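You operate a simulated robot arm through the tools that you are given. There is no shell and no other tool.

Carry out the task below with a simulated robot arm. There is one attempt and no reset: what you move stays moved.

TASK
Put things in order on the top of table 1. At the end: the white filter is in the black basket; the green filter stands where the blue filter stood; the purple cube is in the gold basket; the blue filter stands where the white filter stood; whatever was shut is shut again. Leave all else as you found it, and nothing knocked over.

It is judged by the outcome, as a careful person would: the job done as asked, and still so three seconds after it is handed in. It fails if anything else is knocked over, pushed out of place, dropped, spilled or broken.

THE ROBOT
A 6-joint arm with a two-finger parallel gripper, fixed in place. Base frame: the origin is on the floor under the middle of its stand, x ahead of it, y to its left, z up; the work surface is at about z = 0.76. Units: m, degrees, N and s.
With the tool pointing down near the work surface it reaches from about 0.24 to 0.64 m from the base axis. Its first joint turns from -66.0 to 66.0 degrees. Payload 2.7 kg.
Tool frame: the origin (TCP) lies between the finger pads and is the grasp point; the fingertips stand 0.023 m ahead of it; z points along the fingers, y is the line along which they close. Largest opening 0.094 m; finger width 0.038, thickness 0.01; the body of the gripper, 0.054 by 0.096 m, starts 0.039 m behind the TCP.
Orientation is that of the tool frame in the base frame, as [roll, pitch, yaw] about the fixed x, y, z axes, in that order (R = Rz(yaw) Ry(pitch) Rx(roll)). With the fingers straight down and closing along the base's y, the tool's x points along the base's -x, its y along +y and its z along -z.

THE INTERFACE
- The arm moves only by the tool play_rows. Its arguments are lists of equal length, an entry for each row: "translation": the shift along the tool's x, y, z in m, a list of three; "rot": the turn, a rotation vector about the tool's x, y, z in degrees, a list of three; "hand": the finger opening in m, from 0 to 0.094. In form: {"translation": [[tx, ty, tz], ...], "rot": [[wx, wy, wz], ...], "hand": [hand, ...]}. A call has 1 to 20 rows; each row is the pose to reach, as a shift and turn from the pose commanded when the call began, along the tool's axes at that moment. A row lasts 0.2 s, in which the tool goes at most 0.05 m and 8.6 degrees; a call with a longer step from one row to the next is refused whole, and so is a gripper value outside its range. Where a pose cannot be reached the arm comes as near as it can. A force on the tool above 40 N (or 10 N above the force at the start of the call, whichever is more), or a blocked arm, ends the call early, and 0.2 s more pass. The fingers move at their own pace (about 0.045 m/s each) and stop on an object; they squeeze with about 45 N. The grip force told is the motor's: it shows also when the fingers shut on nothing. Time passes only in rows, and 0.2 s behind the last, so rows that repeat a pose let the fingers close. It gives the time, the measured TCP pose, the force on the tool (base axes), the opening and the grip force at its end, in the units of the frame above (readings bear some noise), with the torque about the TCP (base axes, N m) and any sound that the robot's microphone picked up.
- Cameras (640 x 400 px; columns grow to the right, rows downward): "scene" is fixed at [0.0567, -0.4244, 1.3928]; the picture's right is [0.90, -0.43, 0.00], its down [-0.29, -0.61, -0.74] and it looks along [0.32, 0.66, -0.68] (base axes); focal length 291 px, centre (320, 200). "wrist" rides on the gripper at [0.086, 0.016, -0.075] in the tool frame; the picture's right is [-0.18, 0.98, 0.00], its down [-0.58, -0.11, -0.81] and it looks along [-0.79, -0.15, 0.59] (tool axes); focal length 243 px, centre (320, 200). There is no depth. A picture from a camera that has moved, and an enlarged one, comes with that camera's place and axes in the base frame and with its lens.
- snapshot(camera): a new picture of that camera. The clock stands still meanwhile.
- zoom(camera, box): a new picture of the part [left, top, right, bottom] of that camera's present view, enlarged. The clock stands still meanwhile.
- close_job(): hands the job in; it is judged then, once.

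Nothing tells you positions but the pictures and the camera data. Unless the task says otherwise, let go and move clear before handing in.

The tools are called after "Request:" as name(argument=value, ...) on one line, values as JSON. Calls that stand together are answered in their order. play_rows: Moves the arm, as the interface text tells. Its arguments: {"type":"object","properties":{"translation":{"type":"array","items":{"type":"array","items":{"type":"number"}}},"rot":{"type":"array","items":{"type":"array","items":{"type":"number"}}},"hand":{"type":"array","items":{"type":"number"}}},"required":["translation","rot","hand"]} The other tools are called the same way: snapshot (camera) takes a picture; zoom (camera, box) takes an enlarged picture of a part of a camera's view; close_job () hands the job in.

At the start:

```text
clock: 0.0
eef_pos: [0.3924, -0.0017, 1.0648]
tool_rot: [180.0, 0.0, 179.9]
contact_force: [-0.3, 0.0, -0.2]
moment: [-0.02, -0.01, 0.01]
opening: 0.0936
finger_force: 0.0
```

scene: 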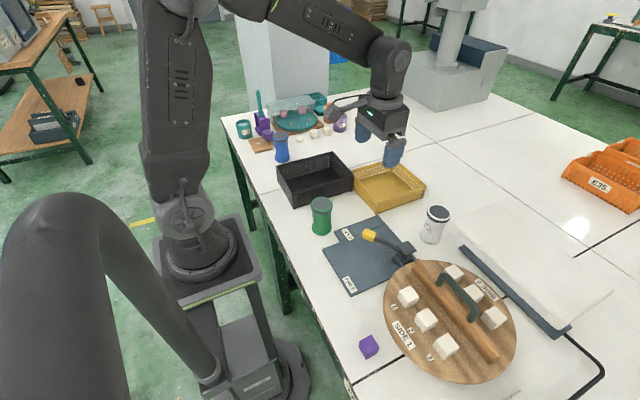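
wrist: 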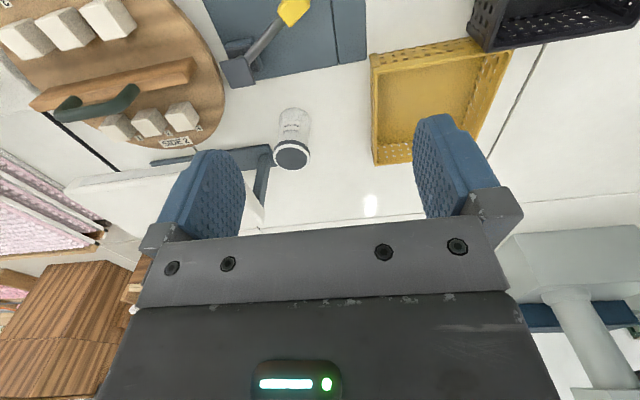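

I see a table with a black basket, a gold basket, a green filter near a tool mat, a white filter, a blue filter near the far-left clutter, and a purple cube near the front. I'll enlarge the pictures before moving anything.

Request:
zoom(camera="scene", box=[220, 80, 380, 180])

Request:
zoom(camera="scene", box=[260, 140, 460, 265])

Request:
zoom(camera="scene", box=[320, 190, 640, 390])

```text
4.00 times, centred on (300, 130) of scene
camera zoom: at [0.0567, -0.4244, 1.3928], right [0.9, -0.43, 0.0], down [-0.29, -0.61, -0.74], along [0.32, 0.66, -0.68], focal length 1164 px, centre (400, 480)
```

zoom: 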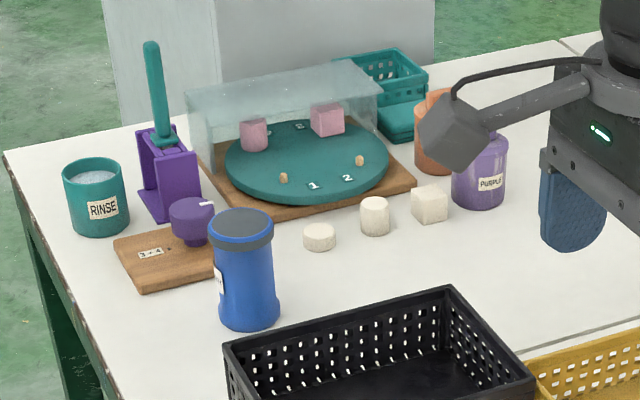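

```text
3.20 times, centred on (360, 202) of scene
camera zoom: at [0.0567, -0.4244, 1.3928], right [0.9, -0.43, 0.0], down [-0.29, -0.61, -0.74], along [0.32, 0.66, -0.68], focal length 931 px, centre (192, 192)
```

zoom: 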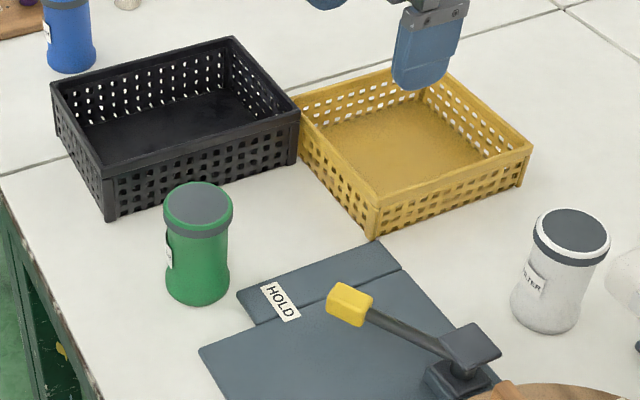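

```text
2.00 times, centred on (480, 290) of scene
camera zoom: at [0.0567, -0.4244, 1.3928], right [0.9, -0.43, 0.0], down [-0.29, -0.61, -0.74], along [0.32, 0.66, -0.68], focal length 582 px, centre (0, 20)
```

zoom: 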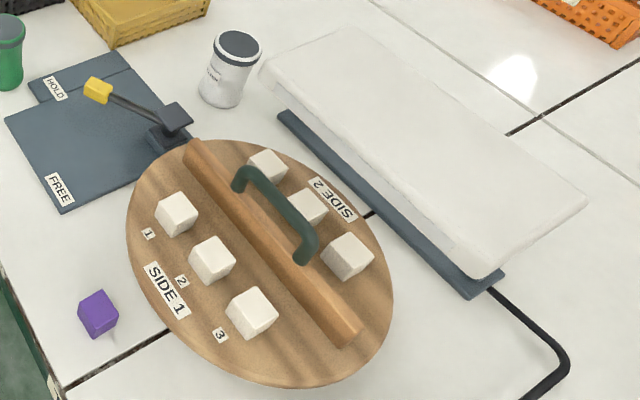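

I see the white filter standing close to a white padded slab on a blue base, so I need a closer look at that area before choosing a grip. I'm enlarging the wrist and scene views.

Request:
zoom(camera="wrist", box=[0, 60, 400, 310])

Request:
zoom(camera="scene", box=[400, 190, 528, 270])

Request:
zoom(camera="scene", box=[340, 310, 420, 360])

Request:
zoom(camera="scene", box=[228, 100, 356, 180])

Request:
zoom(camera="scene", box=[296, 185, 376, 235])

```text
1.60 times, centred on (200, 185) of wrist
camera zoom: at [0.3058, 0.0147, 1.1401], right [0.18, 0.98, 0.0], down [0.58, -0.11, 0.81], along [0.79, -0.15, -0.59], focal length 388 px, centre (512, 224)
```

zoom: 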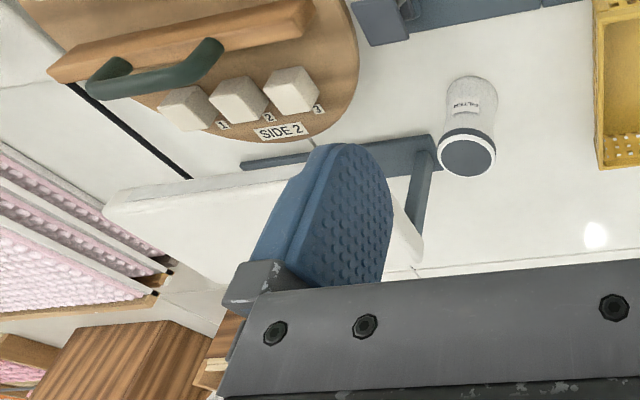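

```text
5.00 times, centred on (464, 230) of scene
camera zoom: at [0.0567, -0.4244, 1.3928], right [0.9, -0.43, 0.0], down [-0.29, -0.61, -0.74], along [0.32, 0.66, -0.68], focal length 1455 px, centre (-400, 50)
```

zoom: 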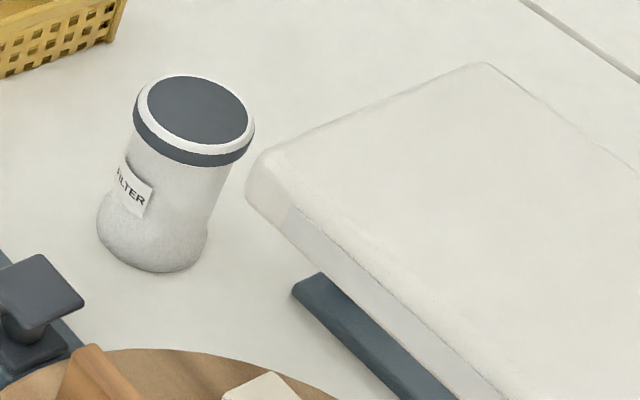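

```text
8.00 times, centred on (380, 335) of scene
camera zoom: at [0.0567, -0.4244, 1.3928], right [0.9, -0.43, 0.0], down [-0.29, -0.61, -0.74], along [0.32, 0.66, -0.68], focal length 2327 px, centre (-160, -880)
```

zoom: 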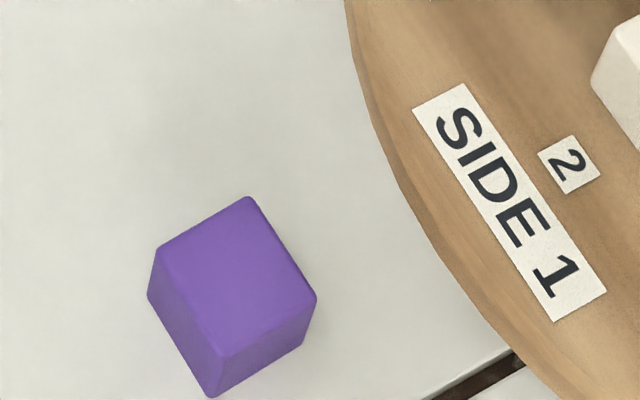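

```text
5.00 times, centred on (292, 140) of scene
camera zoom: at [0.0567, -0.4244, 1.3928], right [0.9, -0.43, 0.0], down [-0.29, -0.61, -0.74], along [0.32, 0.66, -0.68], focal length 1455 px, centre (460, 500)
```

zoom: 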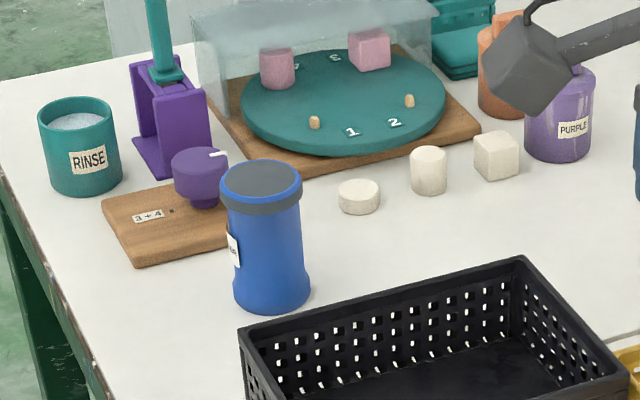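

```text
8.00 times, centred on (336, 210) of scene
camera zoom: at [0.0567, -0.4244, 1.3928], right [0.9, -0.43, 0.0], down [-0.29, -0.61, -0.74], along [0.32, 0.66, -0.68], focal length 2327 px, centre (192, 120)
```

zoom: 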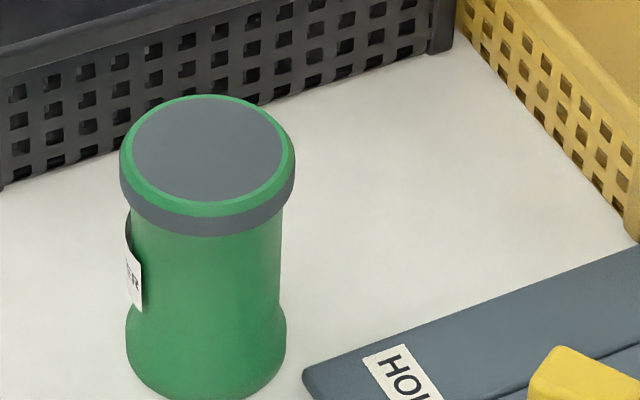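

I see that the white slab is a padded board cantilevered about 0.1 m above the table, with its corner close to the white filter. I take the white filter to be at about (0.57, -0.07), green at (0.30, 0.08), blue at (0.325, 0.47) and the cube at (0.25, -0.26). I'll turn the gripper to yaw 90 in free air and look at that gap from the +y side.

Request:
play_rows(translation=[[-0.01, 0.005, 0.006], [-0.02, 0.01, 0.012], [-0.03, 0.015, 0.018], [-0.04, 0.02, 0.024], [-0.05, 0.025, 0.03], [-0.06, 0.03, 0.036], [-0.07, 0.035, 0.042], [-0.08, 0.04, 0.048], [-0.09, 0.045, 0.054], [-0.1, 0.05, 0.06], [-0.108, 0.052, 0.065]], rot=[[0, 0, 8.2], [0, 0, 16.4], [0, 0, 24.6], [0, 0, 32.8], [0, 0, 41], [0, 0, 49.2], [0, 0, 57.4], [0, 0, 65.6], [0, 0, 73.8], [0, 0, 82], [0, 0, 90]], hand=[0.094, 0.094, 0.094, 0.094, 0.094, 0.094, 0.094, 0.094, 0.094, 0.094, 0.094])

Request:
snapshot(camera="wrist")

Request:
snapshot(camera="scene")

```text
clock: 2.4
eef_pos: [0.5011, 0.0523, 0.9985]
tool_rot: [180.0, 0.0, 90.0]
contact_force: [-0.5, -0.7, 0.0]
moment: [0.0, -0.01, 0.0]
opening: 0.094
finger_force: 0.1
```

```text
taken
camera wrist: at [0.5172, 0.1388, 1.0742], right [0.98, -0.19, 0.0], down [-0.11, -0.58, 0.81], along [-0.15, -0.79, -0.59], focal length 243 px, centre (320, 200)
```

wrist: 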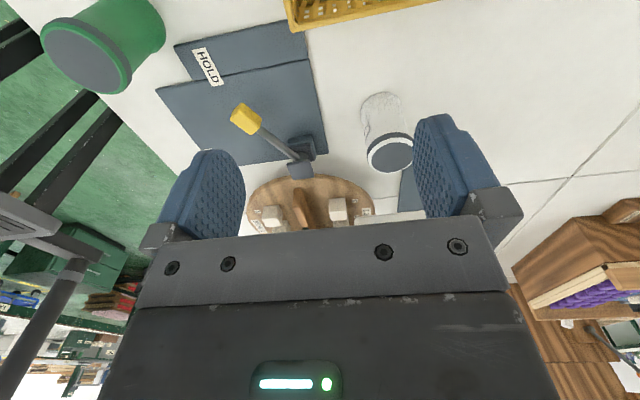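

```text
taken
```

scene: 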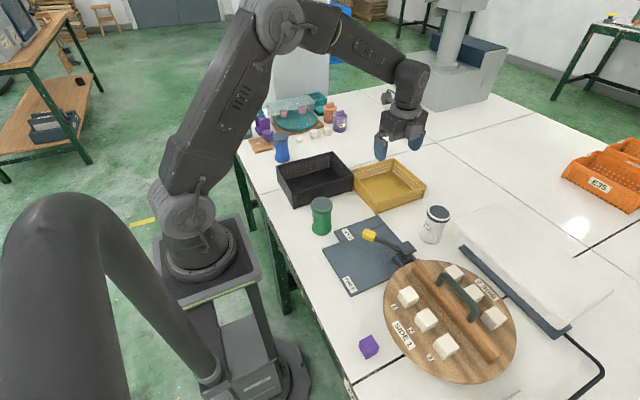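

The white filter again comes out at about (0.565, -0.07) from this view. The pad is partly hidden by the finger, so I'm enlarging that part.

Request:
zoom(camera="wrist", box=[300, 60, 500, 240])

Request:
zoom(camera="scene", box=[400, 190, 640, 340])

```text
2.22 times, centred on (400, 150) of wrist
camera zoom: at [0.5172, 0.1388, 1.0742], right [0.98, -0.19, 0.0], down [-0.11, -0.58, 0.81], along [-0.15, -0.79, -0.59], focal length 539 px, centre (142, 311)
```

zoom: 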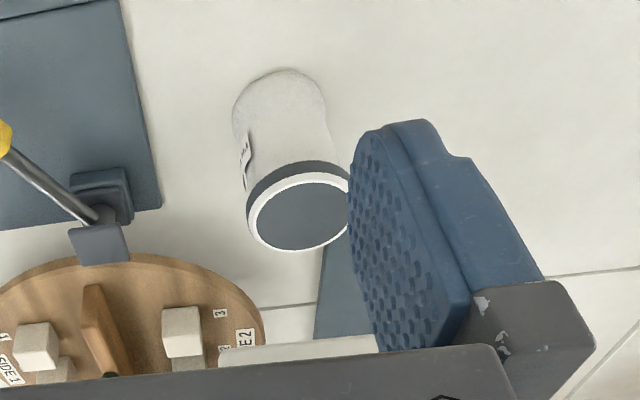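

```text
2.67 times, centred on (520, 265) of scene
camera zoom: at [0.0567, -0.4244, 1.3928], right [0.9, -0.43, 0.0], down [-0.29, -0.61, -0.74], along [0.32, 0.66, -0.68], focal length 776 px, centre (-213, 27)
```

zoom: 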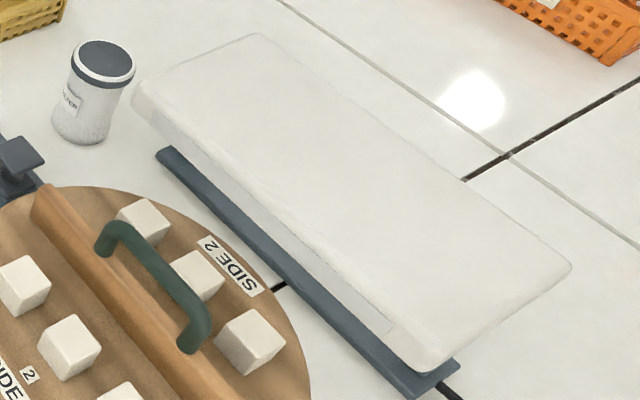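

The pad's end edge is at about y = -0.145 with its top at z ≈ 0.90. That leaves about 4 cm between it and the white filter, so closing the fingers along x is safe. I'm moving above the white filter at (0.564, -0.077), z 0.93.

Request:
play_rows(translation=[[-0.02, 0.01, 0.005], [-0.04, 0.02, 0.012], [-0.06, 0.03, 0.022], [-0.08, 0.04, 0.034], [-0.1, 0.05, 0.046], [-0.115, 0.057, 0.056], [-0.125, 0.061, 0.064], [-0.129, 0.063, 0.0685], [-0.129, 0.063, 0.0685]], rot=[[0, 0, 0], [0, 0, 0], [0, 0, 0], [0, 0, 0], [0, 0, 0], [0, 0, 0], [0, 0, 0], [0, 0, 0], [0, 0, 0]], hand=[0.094, 0.094, 0.094, 0.094, 0.094, 0.094, 0.094, 0.094, 0.094])

Request:
snapshot(camera="wrist")

Request:
zoom(camera="scene", box=[360, 150, 520, 250])

```text
clock: 4.4
eef_pos: [0.5636, -0.0795, 0.9303]
tool_rot: [180.0, 0.0, 90.0]
contact_force: [-0.8, 0.8, 0.4]
moment: [0.02, -0.01, -0.03]
opening: 0.094
finger_force: 0.0
```

```text
taken
camera wrist: at [0.58, 0.007, 1.0062], right [0.98, -0.18, 0.0], down [-0.11, -0.58, 0.81], along [-0.15, -0.79, -0.59], focal length 243 px, centre (320, 200)
```

wrist: 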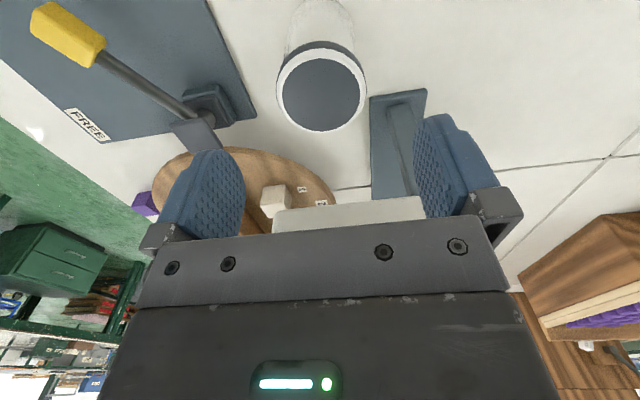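

```text
4.00 times, centred on (440, 200) of scene
camera zoom: at [0.0567, -0.4244, 1.3928], right [0.9, -0.43, 0.0], down [-0.29, -0.61, -0.74], along [0.32, 0.66, -0.68], focal length 1164 px, centre (-160, 200)
```

zoom: 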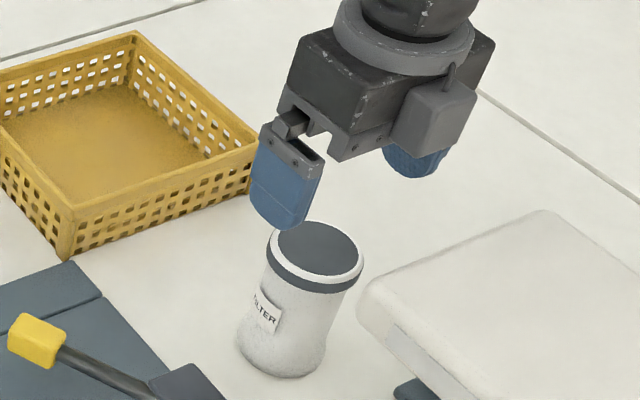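

The cap is centred between the fingers in x, and needs about a 6 mm shift in +y. I'm descending around the white filter to z ≈ 0.837.

Request:
play_rows(translation=[[0.005, 0.001, 0.01], [0.006, 0.001, 0.03], [0.006, 0.001, 0.05], [0.006, 0.001, 0.068], [0.006, 0.001, 0.082], [0.006, 0.001, 0.09], [0.006, 0.001, 0.0935]], rot=[[0, 0, 0], [0, 0, 0], [0, 0, 0], [0, 0, 0], [0, 0, 0], [0, 0, 0], [0, 0, 0]], hand=[0.094, 0.094, 0.094, 0.094, 0.094, 0.094, 0.094])

Request:
snapshot(camera="wrist")

Request:
zoom(camera="scene", box=[380, 170, 508, 250])

```text
clock: 6.0
eef_pos: [0.5654, -0.0731, 0.8378]
tool_rot: [180.0, 0.0, 89.9]
contact_force: [-0.3, 0.4, -0.1]
moment: [-0.01, -0.03, -0.01]
opening: 0.0938
finger_force: 0.0
```

```text
taken
camera wrist: at [0.5809, 0.0139, 0.9141], right [0.98, -0.18, 0.0], down [-0.11, -0.58, 0.81], along [-0.15, -0.79, -0.59], focal length 243 px, centre (320, 200)
```

wrist: 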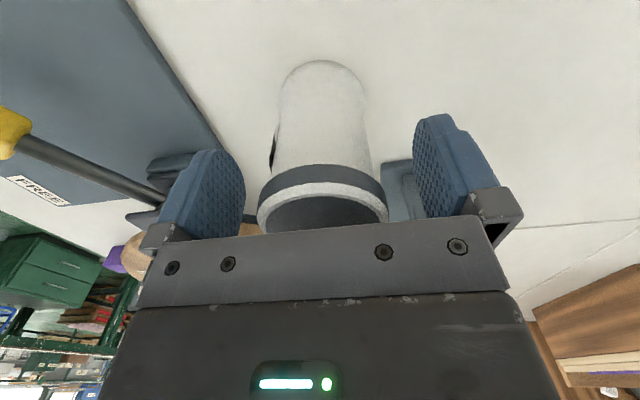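

```text
5.00 times, centred on (444, 210) of scene
camera zoom: at [0.0567, -0.4244, 1.3928], right [0.9, -0.43, 0.0], down [-0.29, -0.61, -0.74], along [0.32, 0.66, -0.68], focal length 1455 px, centre (-300, 150)
```

zoom: 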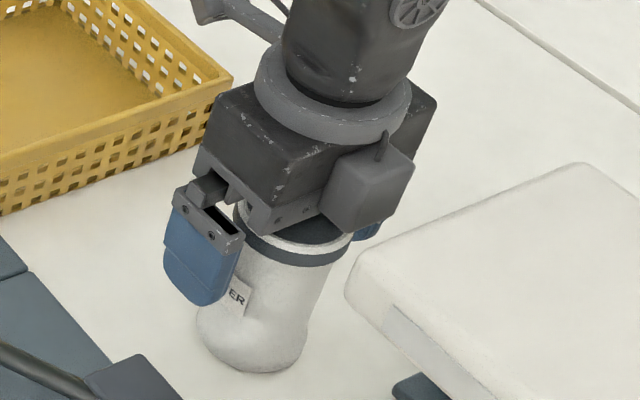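

The white filter stands evenly between the fingers with space above the cap. I'm closing the grip.

Request:
play_rows(translation=[[0, 0, 0], [0, 0, 0], [0, 0, 0], [0, 0, 0], [0, 0, 0], [0, 0, 0]], rot=[[0, 0, 0], [0, 0, 0], [0, 0, 0], [0, 0, 0], [0, 0, 0], [0, 0, 0]], hand=[0.08, 0.065, 0.05, 0.04, 0.035, 0.035])

Request:
snapshot(camera="wrist")

Request:
zoom(camera="scene", box=[380, 170, 508, 250])

```text
clock: 7.4
eef_pos: [0.5657, -0.0728, 0.8391]
tool_rot: [-179.9, -0.1, 90.0]
contact_force: [-0.5, -0.2, 0.4]
moment: [-0.06, 0.03, 0.03]
opening: 0.0571
finger_force: 45.1
```

```text
taken
camera wrist: at [0.5809, 0.0139, 0.9143], right [0.98, -0.18, 0.0], down [-0.11, -0.58, 0.81], along [-0.15, -0.79, -0.59], focal length 243 px, centre (320, 200)
```

wrist: 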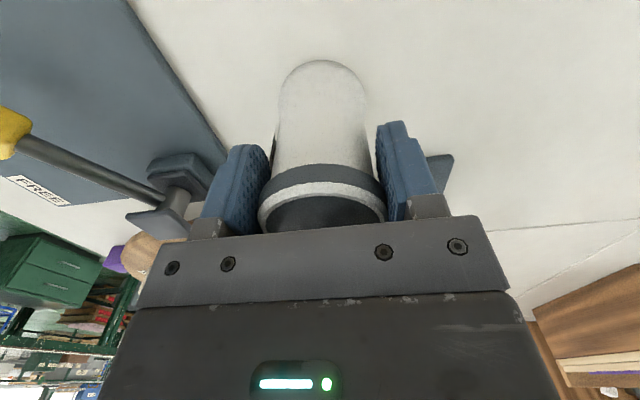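

```text
5.00 times, centred on (444, 210) of scene
camera zoom: at [0.0567, -0.4244, 1.3928], right [0.9, -0.43, 0.0], down [-0.29, -0.61, -0.74], along [0.32, 0.66, -0.68], focal length 1455 px, centre (-300, 150)
```

zoom: 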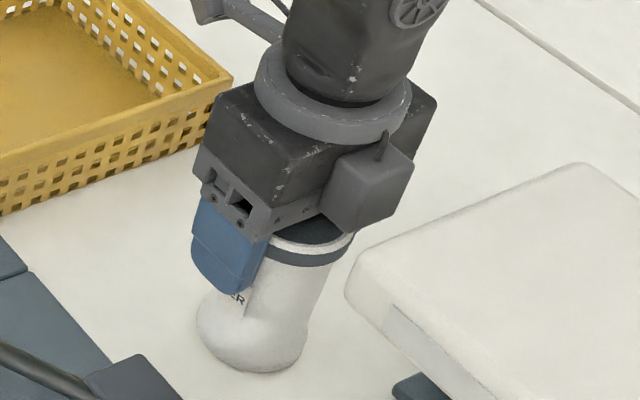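

The grip holds at 0.057 m opening with 45 N. I'm lifting straight up to check it.

Request:
play_rows(translation=[[0, 0, -0.005], [0, 0, -0.015], [0, 0, -0.03], [0, 0, -0.05], [0, 0, -0.075], [0, 0, -0.1], [0, 0, -0.125], [0, 0, -0.14], [0, 0, -0.145]], rot=[[0, 0, 0], [0, 0, 0], [0, 0, 0], [0, 0, 0], [0, 0, 0], [0, 0, 0], [0, 0, 0], [0, 0, 0], [0, 0, 0]], hand=[0.035, 0.035, 0.035, 0.035, 0.035, 0.035, 0.035, 0.035, 0.035])

Request:
snapshot(camera="wrist")

Request:
snapshot(camera="scene")

```text
clock: 9.4
eef_pos: [0.5644, -0.0728, 0.9814]
tool_rot: [179.9, 0.0, 90.0]
contact_force: [0.7, -0.3, -1.9]
moment: [0.02, 0.01, 0.04]
opening: 0.0571
finger_force: 45.1
```

```text
taken
camera wrist: at [0.5799, 0.0133, 1.0576], right [0.98, -0.18, 0.0], down [-0.11, -0.58, 0.81], along [-0.15, -0.79, -0.59], focal length 243 px, centre (320, 200)
```

wrist: 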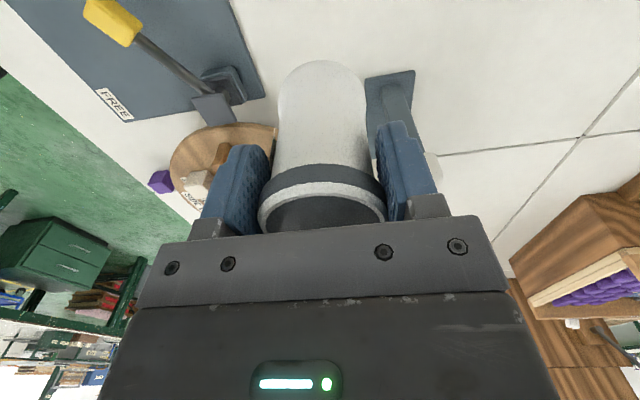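

```text
taken
```

scene: 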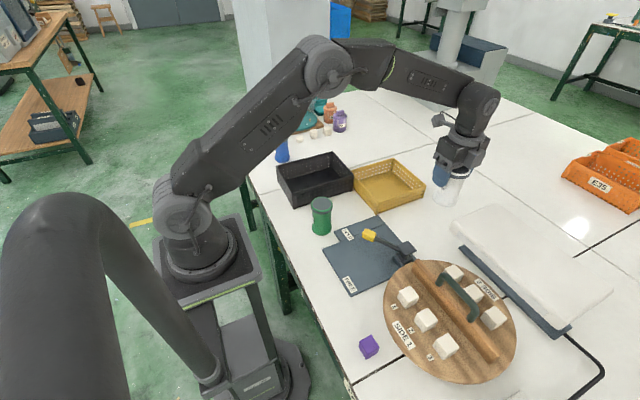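

The white filter came up cleanly with the grip steady. I'm carrying it over to above the middle of the black basket, about (0.368, 0.273), turning the tool back to yaw 180 on the way.

Request:
play_rows(translation=[[0.01, -0.006, 0], [0.031, -0.018, 0], [0.059, -0.033, 0], [0.09, -0.051, 0], [0.121, -0.069, 0], [0.152, -0.087, 0], [0.183, -0.104, 0], [0.215, -0.122, 0], [0.246, -0.14, 0], [0.277, -0.158, 0], [0.304, -0.173, 0], [0.325, -0.185, 0], [0.339, -0.193, 0], [0.346, -0.197, 0], [0.346, -0.197, 0]], rot=[[0, 0, -2.7], [0, 0, -8.1], [0, 0, -15.3], [0, 0, -23.4], [0, 0, -31.5], [0, 0, -39.6], [0, 0, -47.7], [0, 0, -55.8], [0, 0, -63.9], [0, 0, -72], [0, 0, -79.2], [0, 0, -84.6], [0, 0, -88.2], [0, 0, -90], [0, 0, -90]], hand=[0.035, 0.035, 0.035, 0.035, 0.035, 0.035, 0.035, 0.035, 0.035, 0.035, 0.035, 0.035, 0.035, 0.035, 0.035])

Request:
snapshot(camera="wrist")

Request:
snapshot(camera="scene")

```text
clock: 12.6
eef_pos: [0.3663, 0.2749, 0.9823]
tool_rot: [-180.0, -0.1, -179.9]
contact_force: [-0.1, 0.0, -1.7]
moment: [0.01, -0.03, -0.01]
opening: 0.0571
finger_force: 44.8
```

```text
taken
camera wrist: at [0.2788, 0.2915, 1.0585], right [0.18, 0.98, 0.0], down [0.58, -0.11, 0.81], along [0.79, -0.15, -0.59], focal length 243 px, centre (320, 200)
```

wrist: 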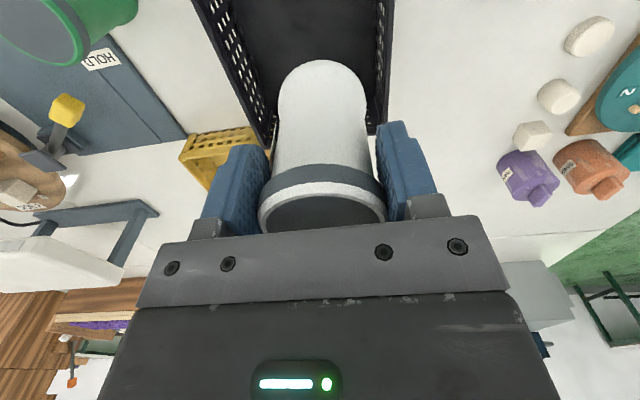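

```text
taken
```

scene: 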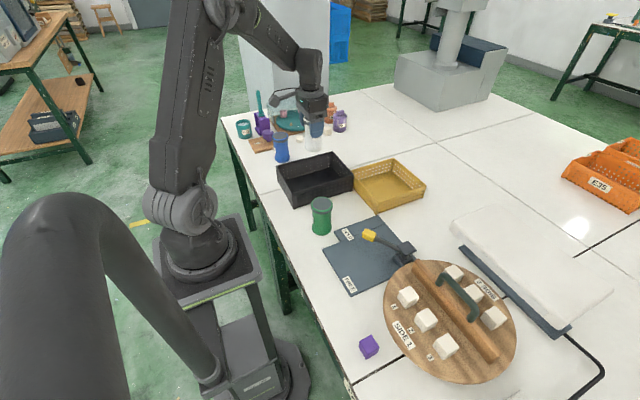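

The filter is over the basket, with about 5 cm to the walls each side. I'm lowering it to just above the basket floor.

Request:
play_rows(translation=[[0, -0.002, 0.01], [0, -0.004, 0.035], [0, -0.004, 0.065], [0, -0.004, 0.09], [0, -0.004, 0.11], [0, -0.004, 0.123], [0, -0.004, 0.13], [0, -0.004, 0.133]], rot=[[0, 0, 0], [0, 0, 0], [0, 0, 0], [0, 0, 0], [0, 0, 0], [0, 0, 0], [0, 0, 0], [0, 0, 0]], hand=[0.035, 0.035, 0.035, 0.035, 0.035, 0.035, 0.035, 0.035])

Request:
snapshot(camera="wrist")

Request:
zoom(camera="scene", box=[250, 110, 378, 210])

```text
clock: 14.4
eef_pos: [0.3665, 0.2687, 0.8493]
tool_rot: [179.9, 0.0, -180.0]
contact_force: [-0.6, 0.1, -2.1]
moment: [-0.03, -0.02, 0.02]
opening: 0.0567
finger_force: 44.9
```

```text
taken
camera wrist: at [0.2803, 0.286, 0.9244], right [0.18, 0.98, 0.0], down [0.58, -0.11, 0.81], along [0.79, -0.15, -0.59], focal length 243 px, centre (320, 200)
```

wrist: 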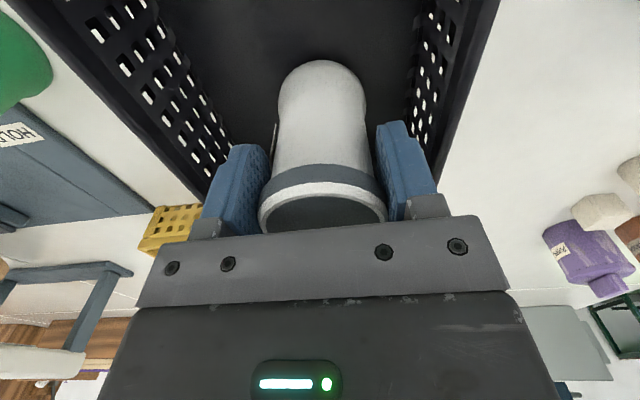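

```text
4.00 times, centred on (314, 160) of scene
camera zoom: at [0.0567, -0.4244, 1.3928], right [0.9, -0.43, 0.0], down [-0.29, -0.61, -0.73], along [0.32, 0.66, -0.68], focal length 1164 px, centre (344, 360)
```

zoom: 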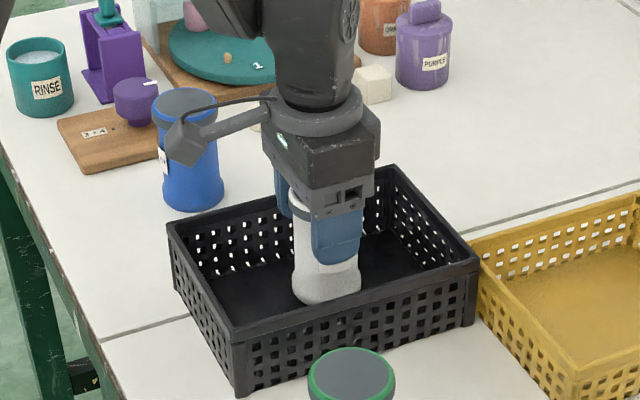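

The filter is near the basket floor and clear of the walls. I'm lowering it in 2 mm steps while watching the force.

Request:
play_rows(translation=[[0, 0, 0.002], [0, 0, 0.004], [0, 0, 0.006], [0, 0, 0.006]], rot=[[0, 0, 0], [0, 0, 0], [0, 0, 0], [0, 0, 0]], hand=[0.035, 0.035, 0.035, 0.035])

```text
clock: 15.4
eef_pos: [0.3671, 0.2686, 0.8424]
tool_rot: [180.0, -0.1, -180.0]
contact_force: [0.1, 0.3, -1.5]
moment: [0.01, 0.03, 0.02]
opening: 0.0569
finger_force: 45.2
```

There is no contact yet at z 0.842. I'm continuing down in small steps.

Request:
play_rows(translation=[[0, 0, 0.001], [0, 0, 0.002], [0, 0, 0.002]], rot=[[0, 0, 0], [0, 0, 0], [0, 0, 0]], hand=[0.035, 0.035, 0.035])

```text
clock: 16.2
eef_pos: [0.3676, 0.2687, 0.8424]
tool_rot: [179.9, 0.1, 179.9]
contact_force: [-6.5, -0.4, 22.0]
moment: [-0.12, 0.44, 0.08]
opening: 0.0564
finger_force: 45.7
```

Contact now shows on the basket floor at z ≈ 0.842 with 22 N. I'm easing off 1 mm and opening the fingers.

Request:
play_rows(translation=[[0, 0, -0.001], [0, 0, -0.001], [0, 0, -0.001], [0, 0, -0.001], [0, 0, -0.001], [0, 0, -0.001]], rot=[[0, 0, 0], [0, 0, 0], [0, 0, 0], [0, 0, 0], [0, 0, 0], [0, 0, 0]], hand=[0.045, 0.06, 0.07, 0.08, 0.088, 0.088])

Request:
snapshot(camera="wrist")

Request:
zoom(camera="scene", box=[250, 110, 378, 210])

```text
clock: 17.6
eef_pos: [0.3671, 0.2694, 0.8436]
tool_rot: [-180.0, 0.1, 180.0]
contact_force: [0.0, -0.4, 0.0]
moment: [-0.03, 0.01, 0.02]
opening: 0.088
finger_force: 0.2
```

```text
taken
camera wrist: at [0.2804, 0.2852, 0.9178], right [0.18, 0.98, 0.0], down [0.58, -0.11, 0.81], along [0.79, -0.15, -0.59], focal length 243 px, centre (320, 200)
```

wrist: 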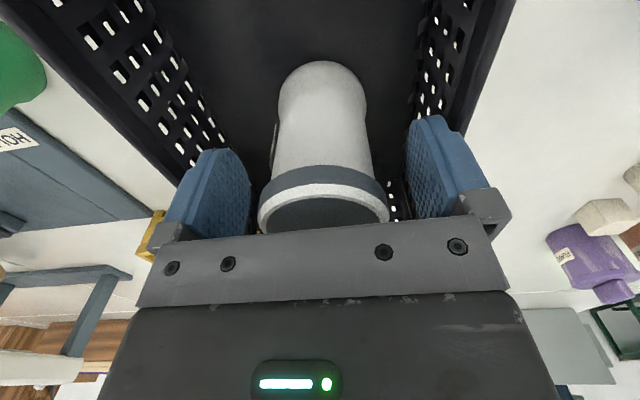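

```text
4.00 times, centred on (314, 160) of scene
camera zoom: at [0.0567, -0.4244, 1.3928], right [0.9, -0.43, 0.0], down [-0.29, -0.61, -0.74], along [0.32, 0.66, -0.68], focal length 1164 px, centre (344, 360)
```

zoom: 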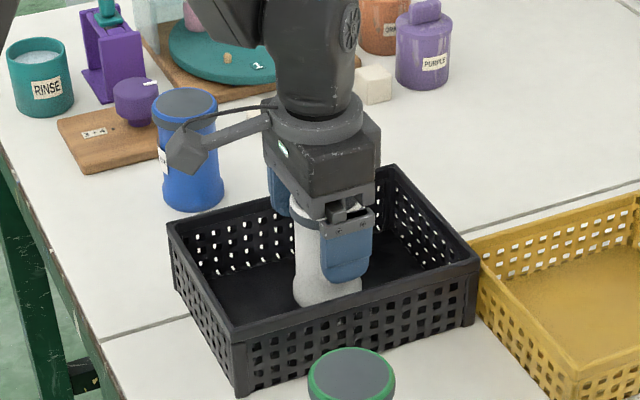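

The white filter stands by itself in the basket. I'm rising straight up, then turning to yaw -90 so I can view the blue filter from the -y side.

Request:
play_rows(translation=[[0, 0, -0.01], [0, 0, -0.035], [0, 0, -0.07], [0, 0, -0.11], [0, 0, -0.14], [0, 0, -0.155], [0.003, 0.011, -0.155], [0.006, 0.022, -0.155], [0.009, 0.033, -0.155], [0.012, 0.044, -0.155], [0.016, 0.055, -0.155], [0.02, 0.066, -0.155], [0.024, 0.078, -0.155], [0.027, 0.09, -0.155], [0.03, 0.102, -0.155], [0.033, 0.114, -0.155], [0.036, 0.124, -0.155], [0.037, 0.13, -0.155]], rot=[[0, 0, 0], [0, 0, 0], [0, 0, 0], [0, 0, 0], [0, 0, 0], [0, 0, 0], [0, 0, -7.5], [0, 0, -15], [0, 0, -22.5], [0, 0, -30], [0, 0, -37.5], [0, 0, -45], [0, 0, -52.5], [0, 0, -60], [0, 0, -67.5], [0, 0, -75], [0, 0, -82.5], [0, 0, -90]], hand=[0.09, 0.094, 0.094, 0.094, 0.094, 0.094, 0.094, 0.094, 0.094, 0.094, 0.094, 0.094, 0.094, 0.094, 0.094, 0.094, 0.094, 0.094])

Request:
snapshot(camera="wrist")

Request:
snapshot(camera="scene")

```text
clock: 21.4
eef_pos: [0.3299, 0.3993, 0.9989]
tool_rot: [180.0, 0.0, -89.8]
contact_force: [-0.5, 0.7, -0.3]
moment: [0.02, -0.01, 0.0]
opening: 0.0939
finger_force: 0.1
```

```text
taken
camera wrist: at [0.314, 0.3139, 1.0743], right [-0.98, 0.18, 0.0], down [0.11, 0.58, 0.81], along [0.15, 0.79, -0.59], focal length 243 px, centre (320, 200)
```

wrist: 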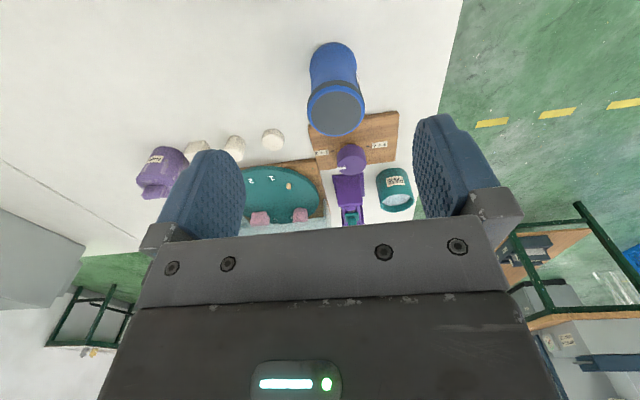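

```text
taken
```

scene: 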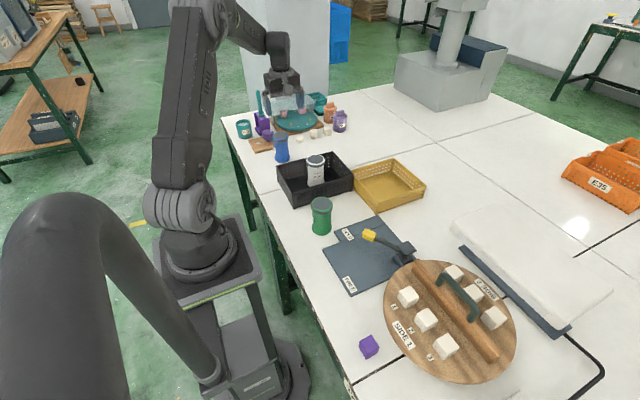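

The blue filter comes out at about (0.323, 0.459) from this view. I'm moving over it at z 0.94 to refine.

Request:
play_rows(translation=[[-0.01, 0.001, 0.008], [-0.025, 0.002, 0.02], [-0.04, 0.004, 0.035], [-0.052, 0.005, 0.048], [-0.059, 0.006, 0.056], [-0.061, 0.006, 0.06], [-0.061, 0.006, 0.06]], rot=[[0, 0, 0], [0, 0, 0], [0, 0, 0], [0, 0, 0], [0, 0, 0], [0, 0, 0], [0, 0, 0]], hand=[0.094, 0.094, 0.094, 0.094, 0.094, 0.094, 0.094])

Request:
snapshot(camera="wrist")

Request:
zoom(camera="scene", box=[225, 80, 353, 160])

```text
clock: 23.0
eef_pos: [0.3253, 0.4597, 0.9374]
tool_rot: [180.0, 0.0, -90.1]
contact_force: [-0.8, 0.6, -0.2]
moment: [0.01, 0.01, 0.03]
opening: 0.094
finger_force: 0.0
```

```text
taken
camera wrist: at [0.3085, 0.374, 1.0125], right [-0.98, 0.18, 0.0], down [0.11, 0.58, 0.81], along [0.15, 0.79, -0.59], focal length 243 px, centre (320, 200)
```

wrist: 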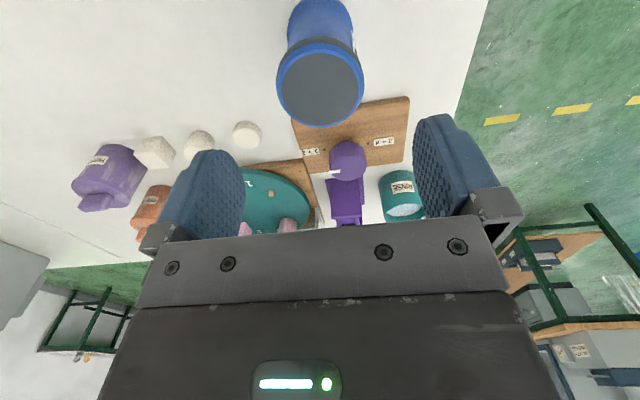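

```text
5.00 times, centred on (289, 120) of scene
camera zoom: at [0.0567, -0.4244, 1.3928], right [0.9, -0.43, 0.0], down [-0.29, -0.61, -0.74], along [0.32, 0.66, -0.68], focal length 1455 px, centre (475, 600)
```

zoom: 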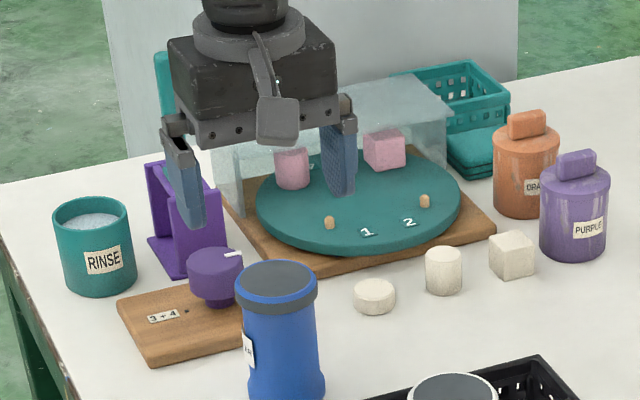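

The blue filter is centred between the fingers, and the board and knob are well clear. I'm descending to z ≈ 0.838.

Request:
play_rows(translation=[[0.002, 0.001, 0.01], [0.003, 0.001, 0.03], [0.003, 0.001, 0.055], [0.003, 0.001, 0.075], [0.003, 0.001, 0.089], [0.003, 0.001, 0.096], [0.003, 0.001, 0.099]], rot=[[0, 0, 0], [0, 0, 0], [0, 0, 0], [0, 0, 0], [0, 0, 0], [0, 0, 0], [0, 0, 0]], hand=[0.094, 0.094, 0.094, 0.094, 0.094, 0.094, 0.094])

Request:
snapshot(camera="wrist")

Request:
zoom(camera="scene", box=[225, 90, 353, 170])

```text
clock: 24.6
eef_pos: [0.324, 0.4588, 0.8396]
tool_rot: [180.0, 0.0, -90.0]
contact_force: [0.2, -0.6, -0.1]
moment: [0.03, 0.01, 0.02]
opening: 0.094
finger_force: 0.1
```

```text
taken
camera wrist: at [0.3071, 0.3719, 0.9149], right [-0.98, 0.18, 0.0], down [0.11, 0.58, 0.81], along [0.15, 0.79, -0.59], focal length 243 px, centre (320, 200)
```

wrist: 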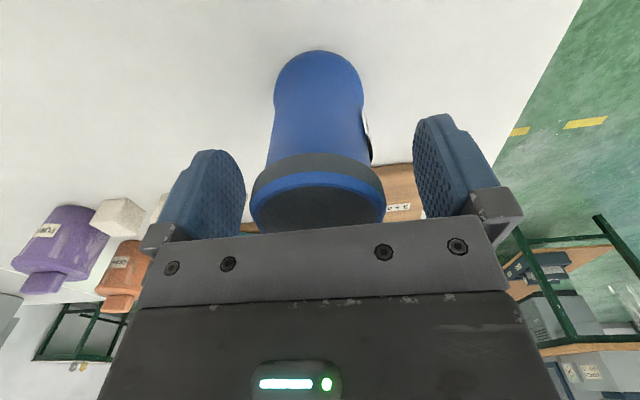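

```text
5.00 times, centred on (289, 130) of scene
camera zoom: at [0.0567, -0.4244, 1.3928], right [0.9, -0.43, 0.0], down [-0.29, -0.61, -0.74], along [0.32, 0.66, -0.68], focal length 1455 px, centre (475, 550)
```

zoom: 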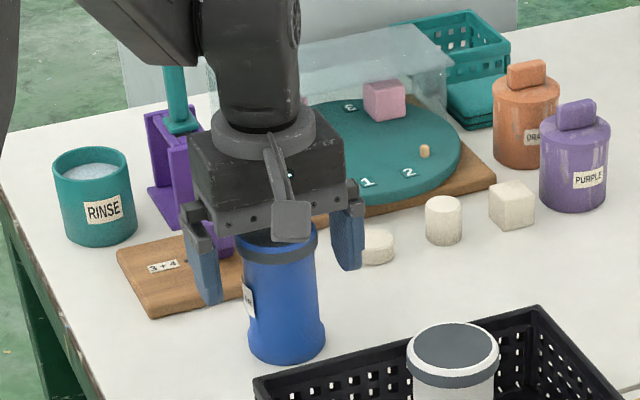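

The blue filter is well centred between the fingers. I'm closing the grip.

Request:
play_rows(translation=[[0, 0, 0], [0, 0, 0], [0, 0, 0], [0, 0, 0], [0, 0, 0], [0, 0, 0]], rot=[[0, 0, 0], [0, 0, 0], [0, 0, 0], [0, 0, 0], [0, 0, 0], [0, 0, 0]], hand=[0.08, 0.065, 0.05, 0.04, 0.035, 0.035])

Request:
snapshot(camera="wrist")

```text
clock: 26.0
eef_pos: [0.3216, 0.4587, 0.8398]
tool_rot: [-180.0, 0.0, -90.0]
contact_force: [0.0, 0.1, 0.9]
moment: [0.0, -0.04, -0.01]
opening: 0.0569
finger_force: 44.8
```

```text
taken
camera wrist: at [0.307, 0.3719, 0.9151], right [-0.98, 0.18, 0.0], down [0.11, 0.58, 0.81], along [0.15, 0.79, -0.59], focal length 243 px, centre (320, 200)
```

wrist: 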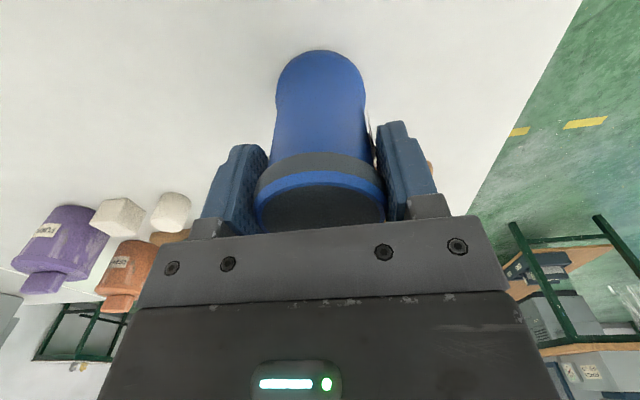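

The grip holds at 0.057 m. I'm lifting the blue filter straight up.

Request:
play_rows(translation=[[0, 0, -0.005], [0, 0, -0.015], [0, 0, -0.035], [0, 0, -0.065], [0, 0, -0.095], [0, 0, -0.125], [0, 0, -0.15], [0, 0, -0.165], [0, 0, -0.17]], rot=[[0, 0, 0], [0, 0, 0], [0, 0, 0], [0, 0, 0], [0, 0, 0], [0, 0, 0], [0, 0, 0], [0, 0, 0], [0, 0, 0]], hand=[0.035, 0.035, 0.035, 0.035, 0.035, 0.035, 0.035, 0.035, 0.035])

Request:
snapshot(camera="wrist")

Request:
snapshot(camera="scene")

```text
clock: 28.0
eef_pos: [0.3248, 0.4565, 1.0104]
tool_rot: [179.9, -0.1, -90.0]
contact_force: [-0.2, 0.6, -0.7]
moment: [-0.02, 0.03, 0.01]
opening: 0.0567
finger_force: 45.3
```

```text
taken
camera wrist: at [0.3083, 0.3705, 1.0851], right [-0.98, 0.18, 0.0], down [0.11, 0.58, 0.81], along [0.15, 0.79, -0.59], focal length 243 px, centre (320, 200)
```

wrist: 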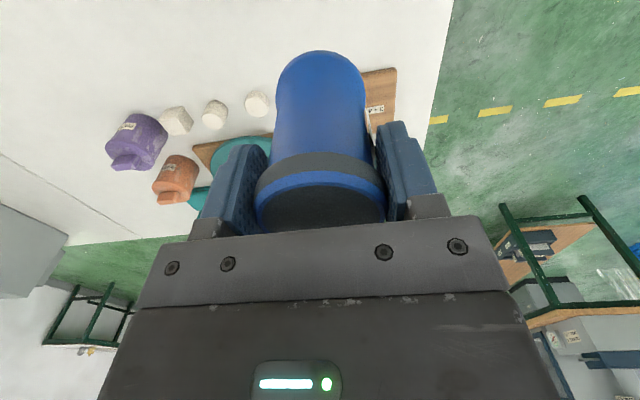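

```text
taken
```

scene: 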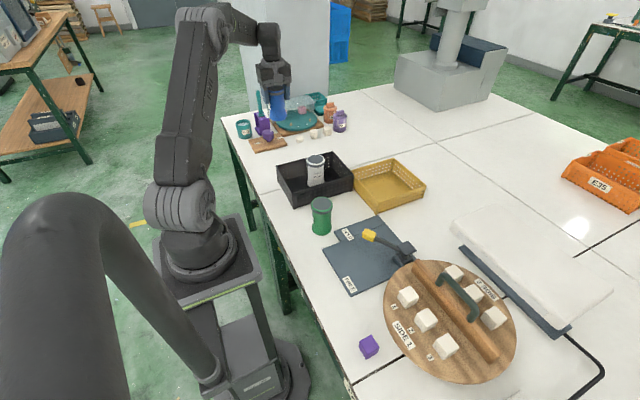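

The blue filter is up and steady. I'm carrying it on the first leg, to about (0.46, 0.20) above the baskets, while turning to yaw 180.

Request:
play_rows(translation=[[0.008, -0.004, 0], [0.023, -0.012, 0], [0.044, -0.023, 0], [0.067, -0.035, 0], [0.09, -0.048, 0], [0.114, -0.06, 0], [0.137, -0.072, 0], [0.16, -0.084, 0], [0.183, -0.097, 0], [0.206, -0.109, 0], [0.227, -0.12, 0], [0.243, -0.128, 0], [0.253, -0.133, 0], [0.258, -0.136, 0]], rot=[[0, 0, 2.7], [0, 0, 8.1], [0, 0, 15.3], [0, 0, 23.4], [0, 0, 31.5], [0, 0, 39.6], [0, 0, 47.7], [0, 0, 55.8], [0, 0, 63.9], [0, 0, 72], [0, 0, 79.2], [0, 0, 84.6], [0, 0, 88.2], [0, 0, 90]], hand=[0.035, 0.035, 0.035, 0.035, 0.035, 0.035, 0.035, 0.035, 0.035, 0.035, 0.035, 0.035, 0.035, 0.035])

```text
clock: 31.0
eef_pos: [0.4596, 0.1981, 1.0095]
tool_rot: [-180.0, 0.0, 179.9]
contact_force: [-0.9, -0.3, -1.8]
moment: [-0.03, -0.02, -0.03]
opening: 0.0569
finger_force: 44.9
```

The first leg is done with the grip unchanged. I'm carrying it on the second leg, to above the white filter's old place at (0.565, -0.079) with yaw 90.

Request:
play_rows(translation=[[-0.003, -0.008, 0], [-0.009, -0.025, 0], [-0.018, -0.047, 0], [-0.027, -0.072, 0], [-0.037, -0.097, 0], [-0.046, -0.122, 0], [-0.056, -0.147, 0], [-0.065, -0.172, 0], [-0.075, -0.197, 0], [-0.084, -0.222, 0], [-0.093, -0.244, 0], [-0.099, -0.26, 0], [-0.103, -0.271, 0], [-0.1055, -0.277, 0], [-0.1055, -0.277, 0]], rot=[[0, 0, 2.7], [0, 0, 8.1], [0, 0, 15.3], [0, 0, 23.4], [0, 0, 31.5], [0, 0, 39.6], [0, 0, 47.7], [0, 0, 55.8], [0, 0, 63.9], [0, 0, 72], [0, 0, 79.2], [0, 0, 84.6], [0, 0, 88.2], [0, 0, 90], [0, 0, 90]], hand=[0.035, 0.035, 0.035, 0.035, 0.035, 0.035, 0.035, 0.035, 0.035, 0.035, 0.035, 0.035, 0.035, 0.035, 0.035])

Request:
snapshot(camera="wrist")

Request:
snapshot(camera="scene")

```text
clock: 34.2
eef_pos: [0.5643, -0.0798, 1.0098]
tool_rot: [179.9, 0.0, 89.9]
contact_force: [-0.4, 0.1, -2.4]
moment: [-0.03, -0.02, -0.01]
opening: 0.0567
finger_force: 44.9
```

```text
taken
camera wrist: at [0.5801, 0.0072, 1.0845], right [0.98, -0.19, 0.0], down [-0.11, -0.58, 0.81], along [-0.15, -0.79, -0.59], focal length 243 px, centre (320, 200)
```

wrist: 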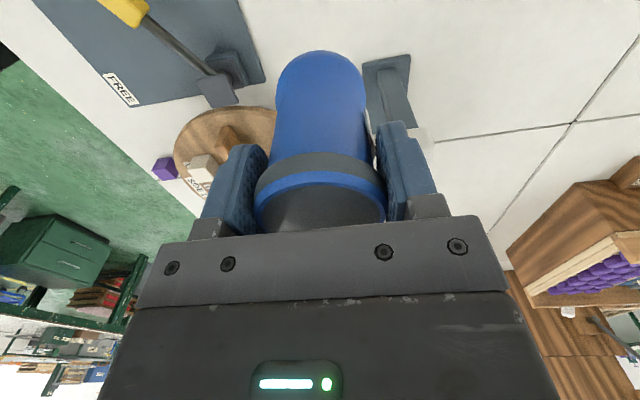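

```text
taken
```

scene: 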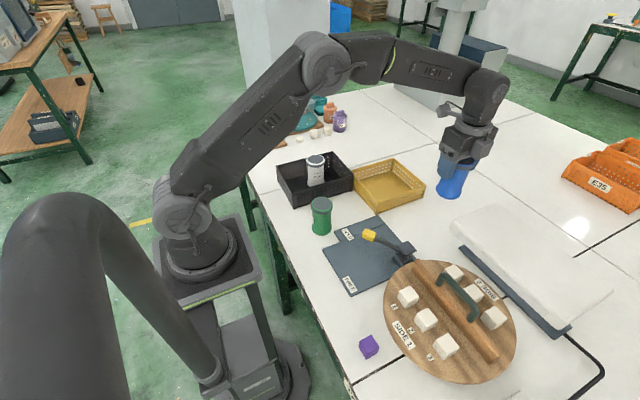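

The blue filter is above the white filter's old spot and clear of the pad. I'm lowering it to about 5 mm above the table.

Request:
play_rows(translation=[[0, 0.0005, 0.01], [0, 0.0005, 0.035], [0, 0.0005, 0.07], [0, 0.0005, 0.105], [0, 0.0005, 0.135], [0, 0.0005, 0.153], [0, 0.0005, 0.161], [0, 0.0005, 0.165], [0, 0.0005, 0.165]], rot=[[0, 0, 0], [0, 0, 0], [0, 0, 0], [0, 0, 0], [0, 0, 0], [0, 0, 0], [0, 0, 0], [0, 0, 0], [0, 0, 0]], hand=[0.035, 0.035, 0.035, 0.035, 0.035, 0.035, 0.035, 0.035, 0.035])

Request:
snapshot(camera="wrist")

Request:
zoom(camera="scene", box=[380, 170, 508, 250])

```text
clock: 36.2
eef_pos: [0.5649, -0.078, 0.8437]
tool_rot: [-180.0, 0.0, 89.9]
contact_force: [-0.9, 0.1, -1.4]
moment: [0.0, 0.0, -0.02]
opening: 0.0568
finger_force: 44.7
```

```text
taken
camera wrist: at [0.5822, 0.009, 0.919], right [0.98, -0.18, 0.0], down [-0.11, -0.58, 0.81], along [-0.15, -0.79, -0.59], focal length 243 px, centre (320, 200)
```

wrist: 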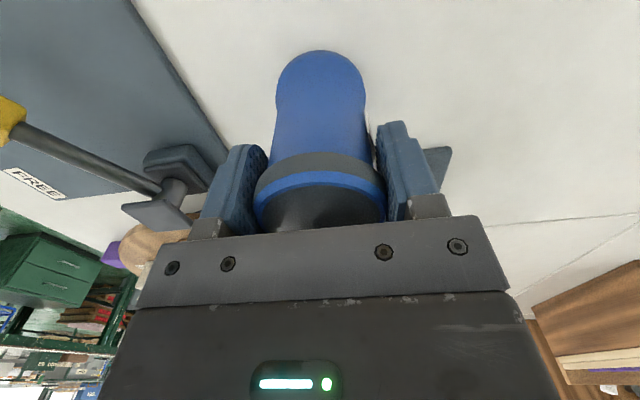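

```text
5.00 times, centred on (444, 210) of scene
camera zoom: at [0.0567, -0.4244, 1.3928], right [0.9, -0.43, 0.0], down [-0.29, -0.61, -0.74], along [0.32, 0.66, -0.68], focal length 1455 px, centre (-300, 150)
```

zoom: 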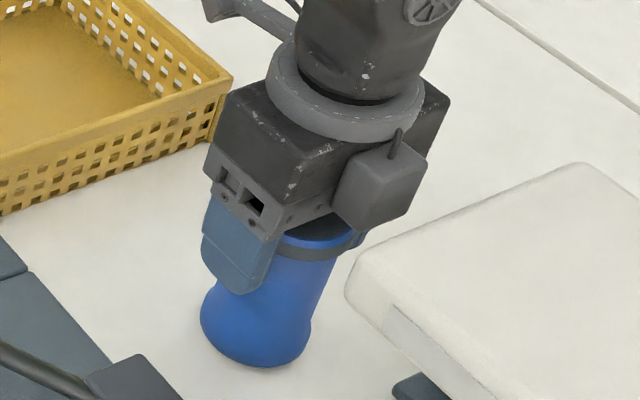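

Compared with the earlier picture of the white filter, the blue base is within about 2 mm of the old footprint. I'm setting it down slowly.

Request:
play_rows(translation=[[0, 0, 0.001], [0, 0, 0.002], [0, 0, 0.003], [0, 0, 0.004], [0, 0, 0.004]], rot=[[0, 0, 0], [0, 0, 0], [0, 0, 0], [0, 0, 0], [0, 0, 0]], hand=[0.035, 0.035, 0.035, 0.035, 0.035])

```text
clock: 37.4
eef_pos: [0.5654, -0.0776, 0.8397]
tool_rot: [-179.9, 0.0, 90.0]
contact_force: [1.9, -0.8, -0.8]
moment: [-0.02, 0.0, -0.03]
opening: 0.057
finger_force: 45.2
```

Request:
play_rows(translation=[[0, 0, 0.001], [0, 0, 0.0015], [0, 0, 0.0015]], rot=[[0, 0, 0], [0, 0, 0], [0, 0, 0]], hand=[0.035, 0.035, 0.035])

```text
clock: 38.2
eef_pos: [0.567, -0.0773, 0.8405]
tool_rot: [179.9, 0.1, 90.0]
contact_force: [-1.2, 0.6, 8.9]
moment: [-0.08, 0.24, 0.02]
opening: 0.057
finger_force: 44.9
```

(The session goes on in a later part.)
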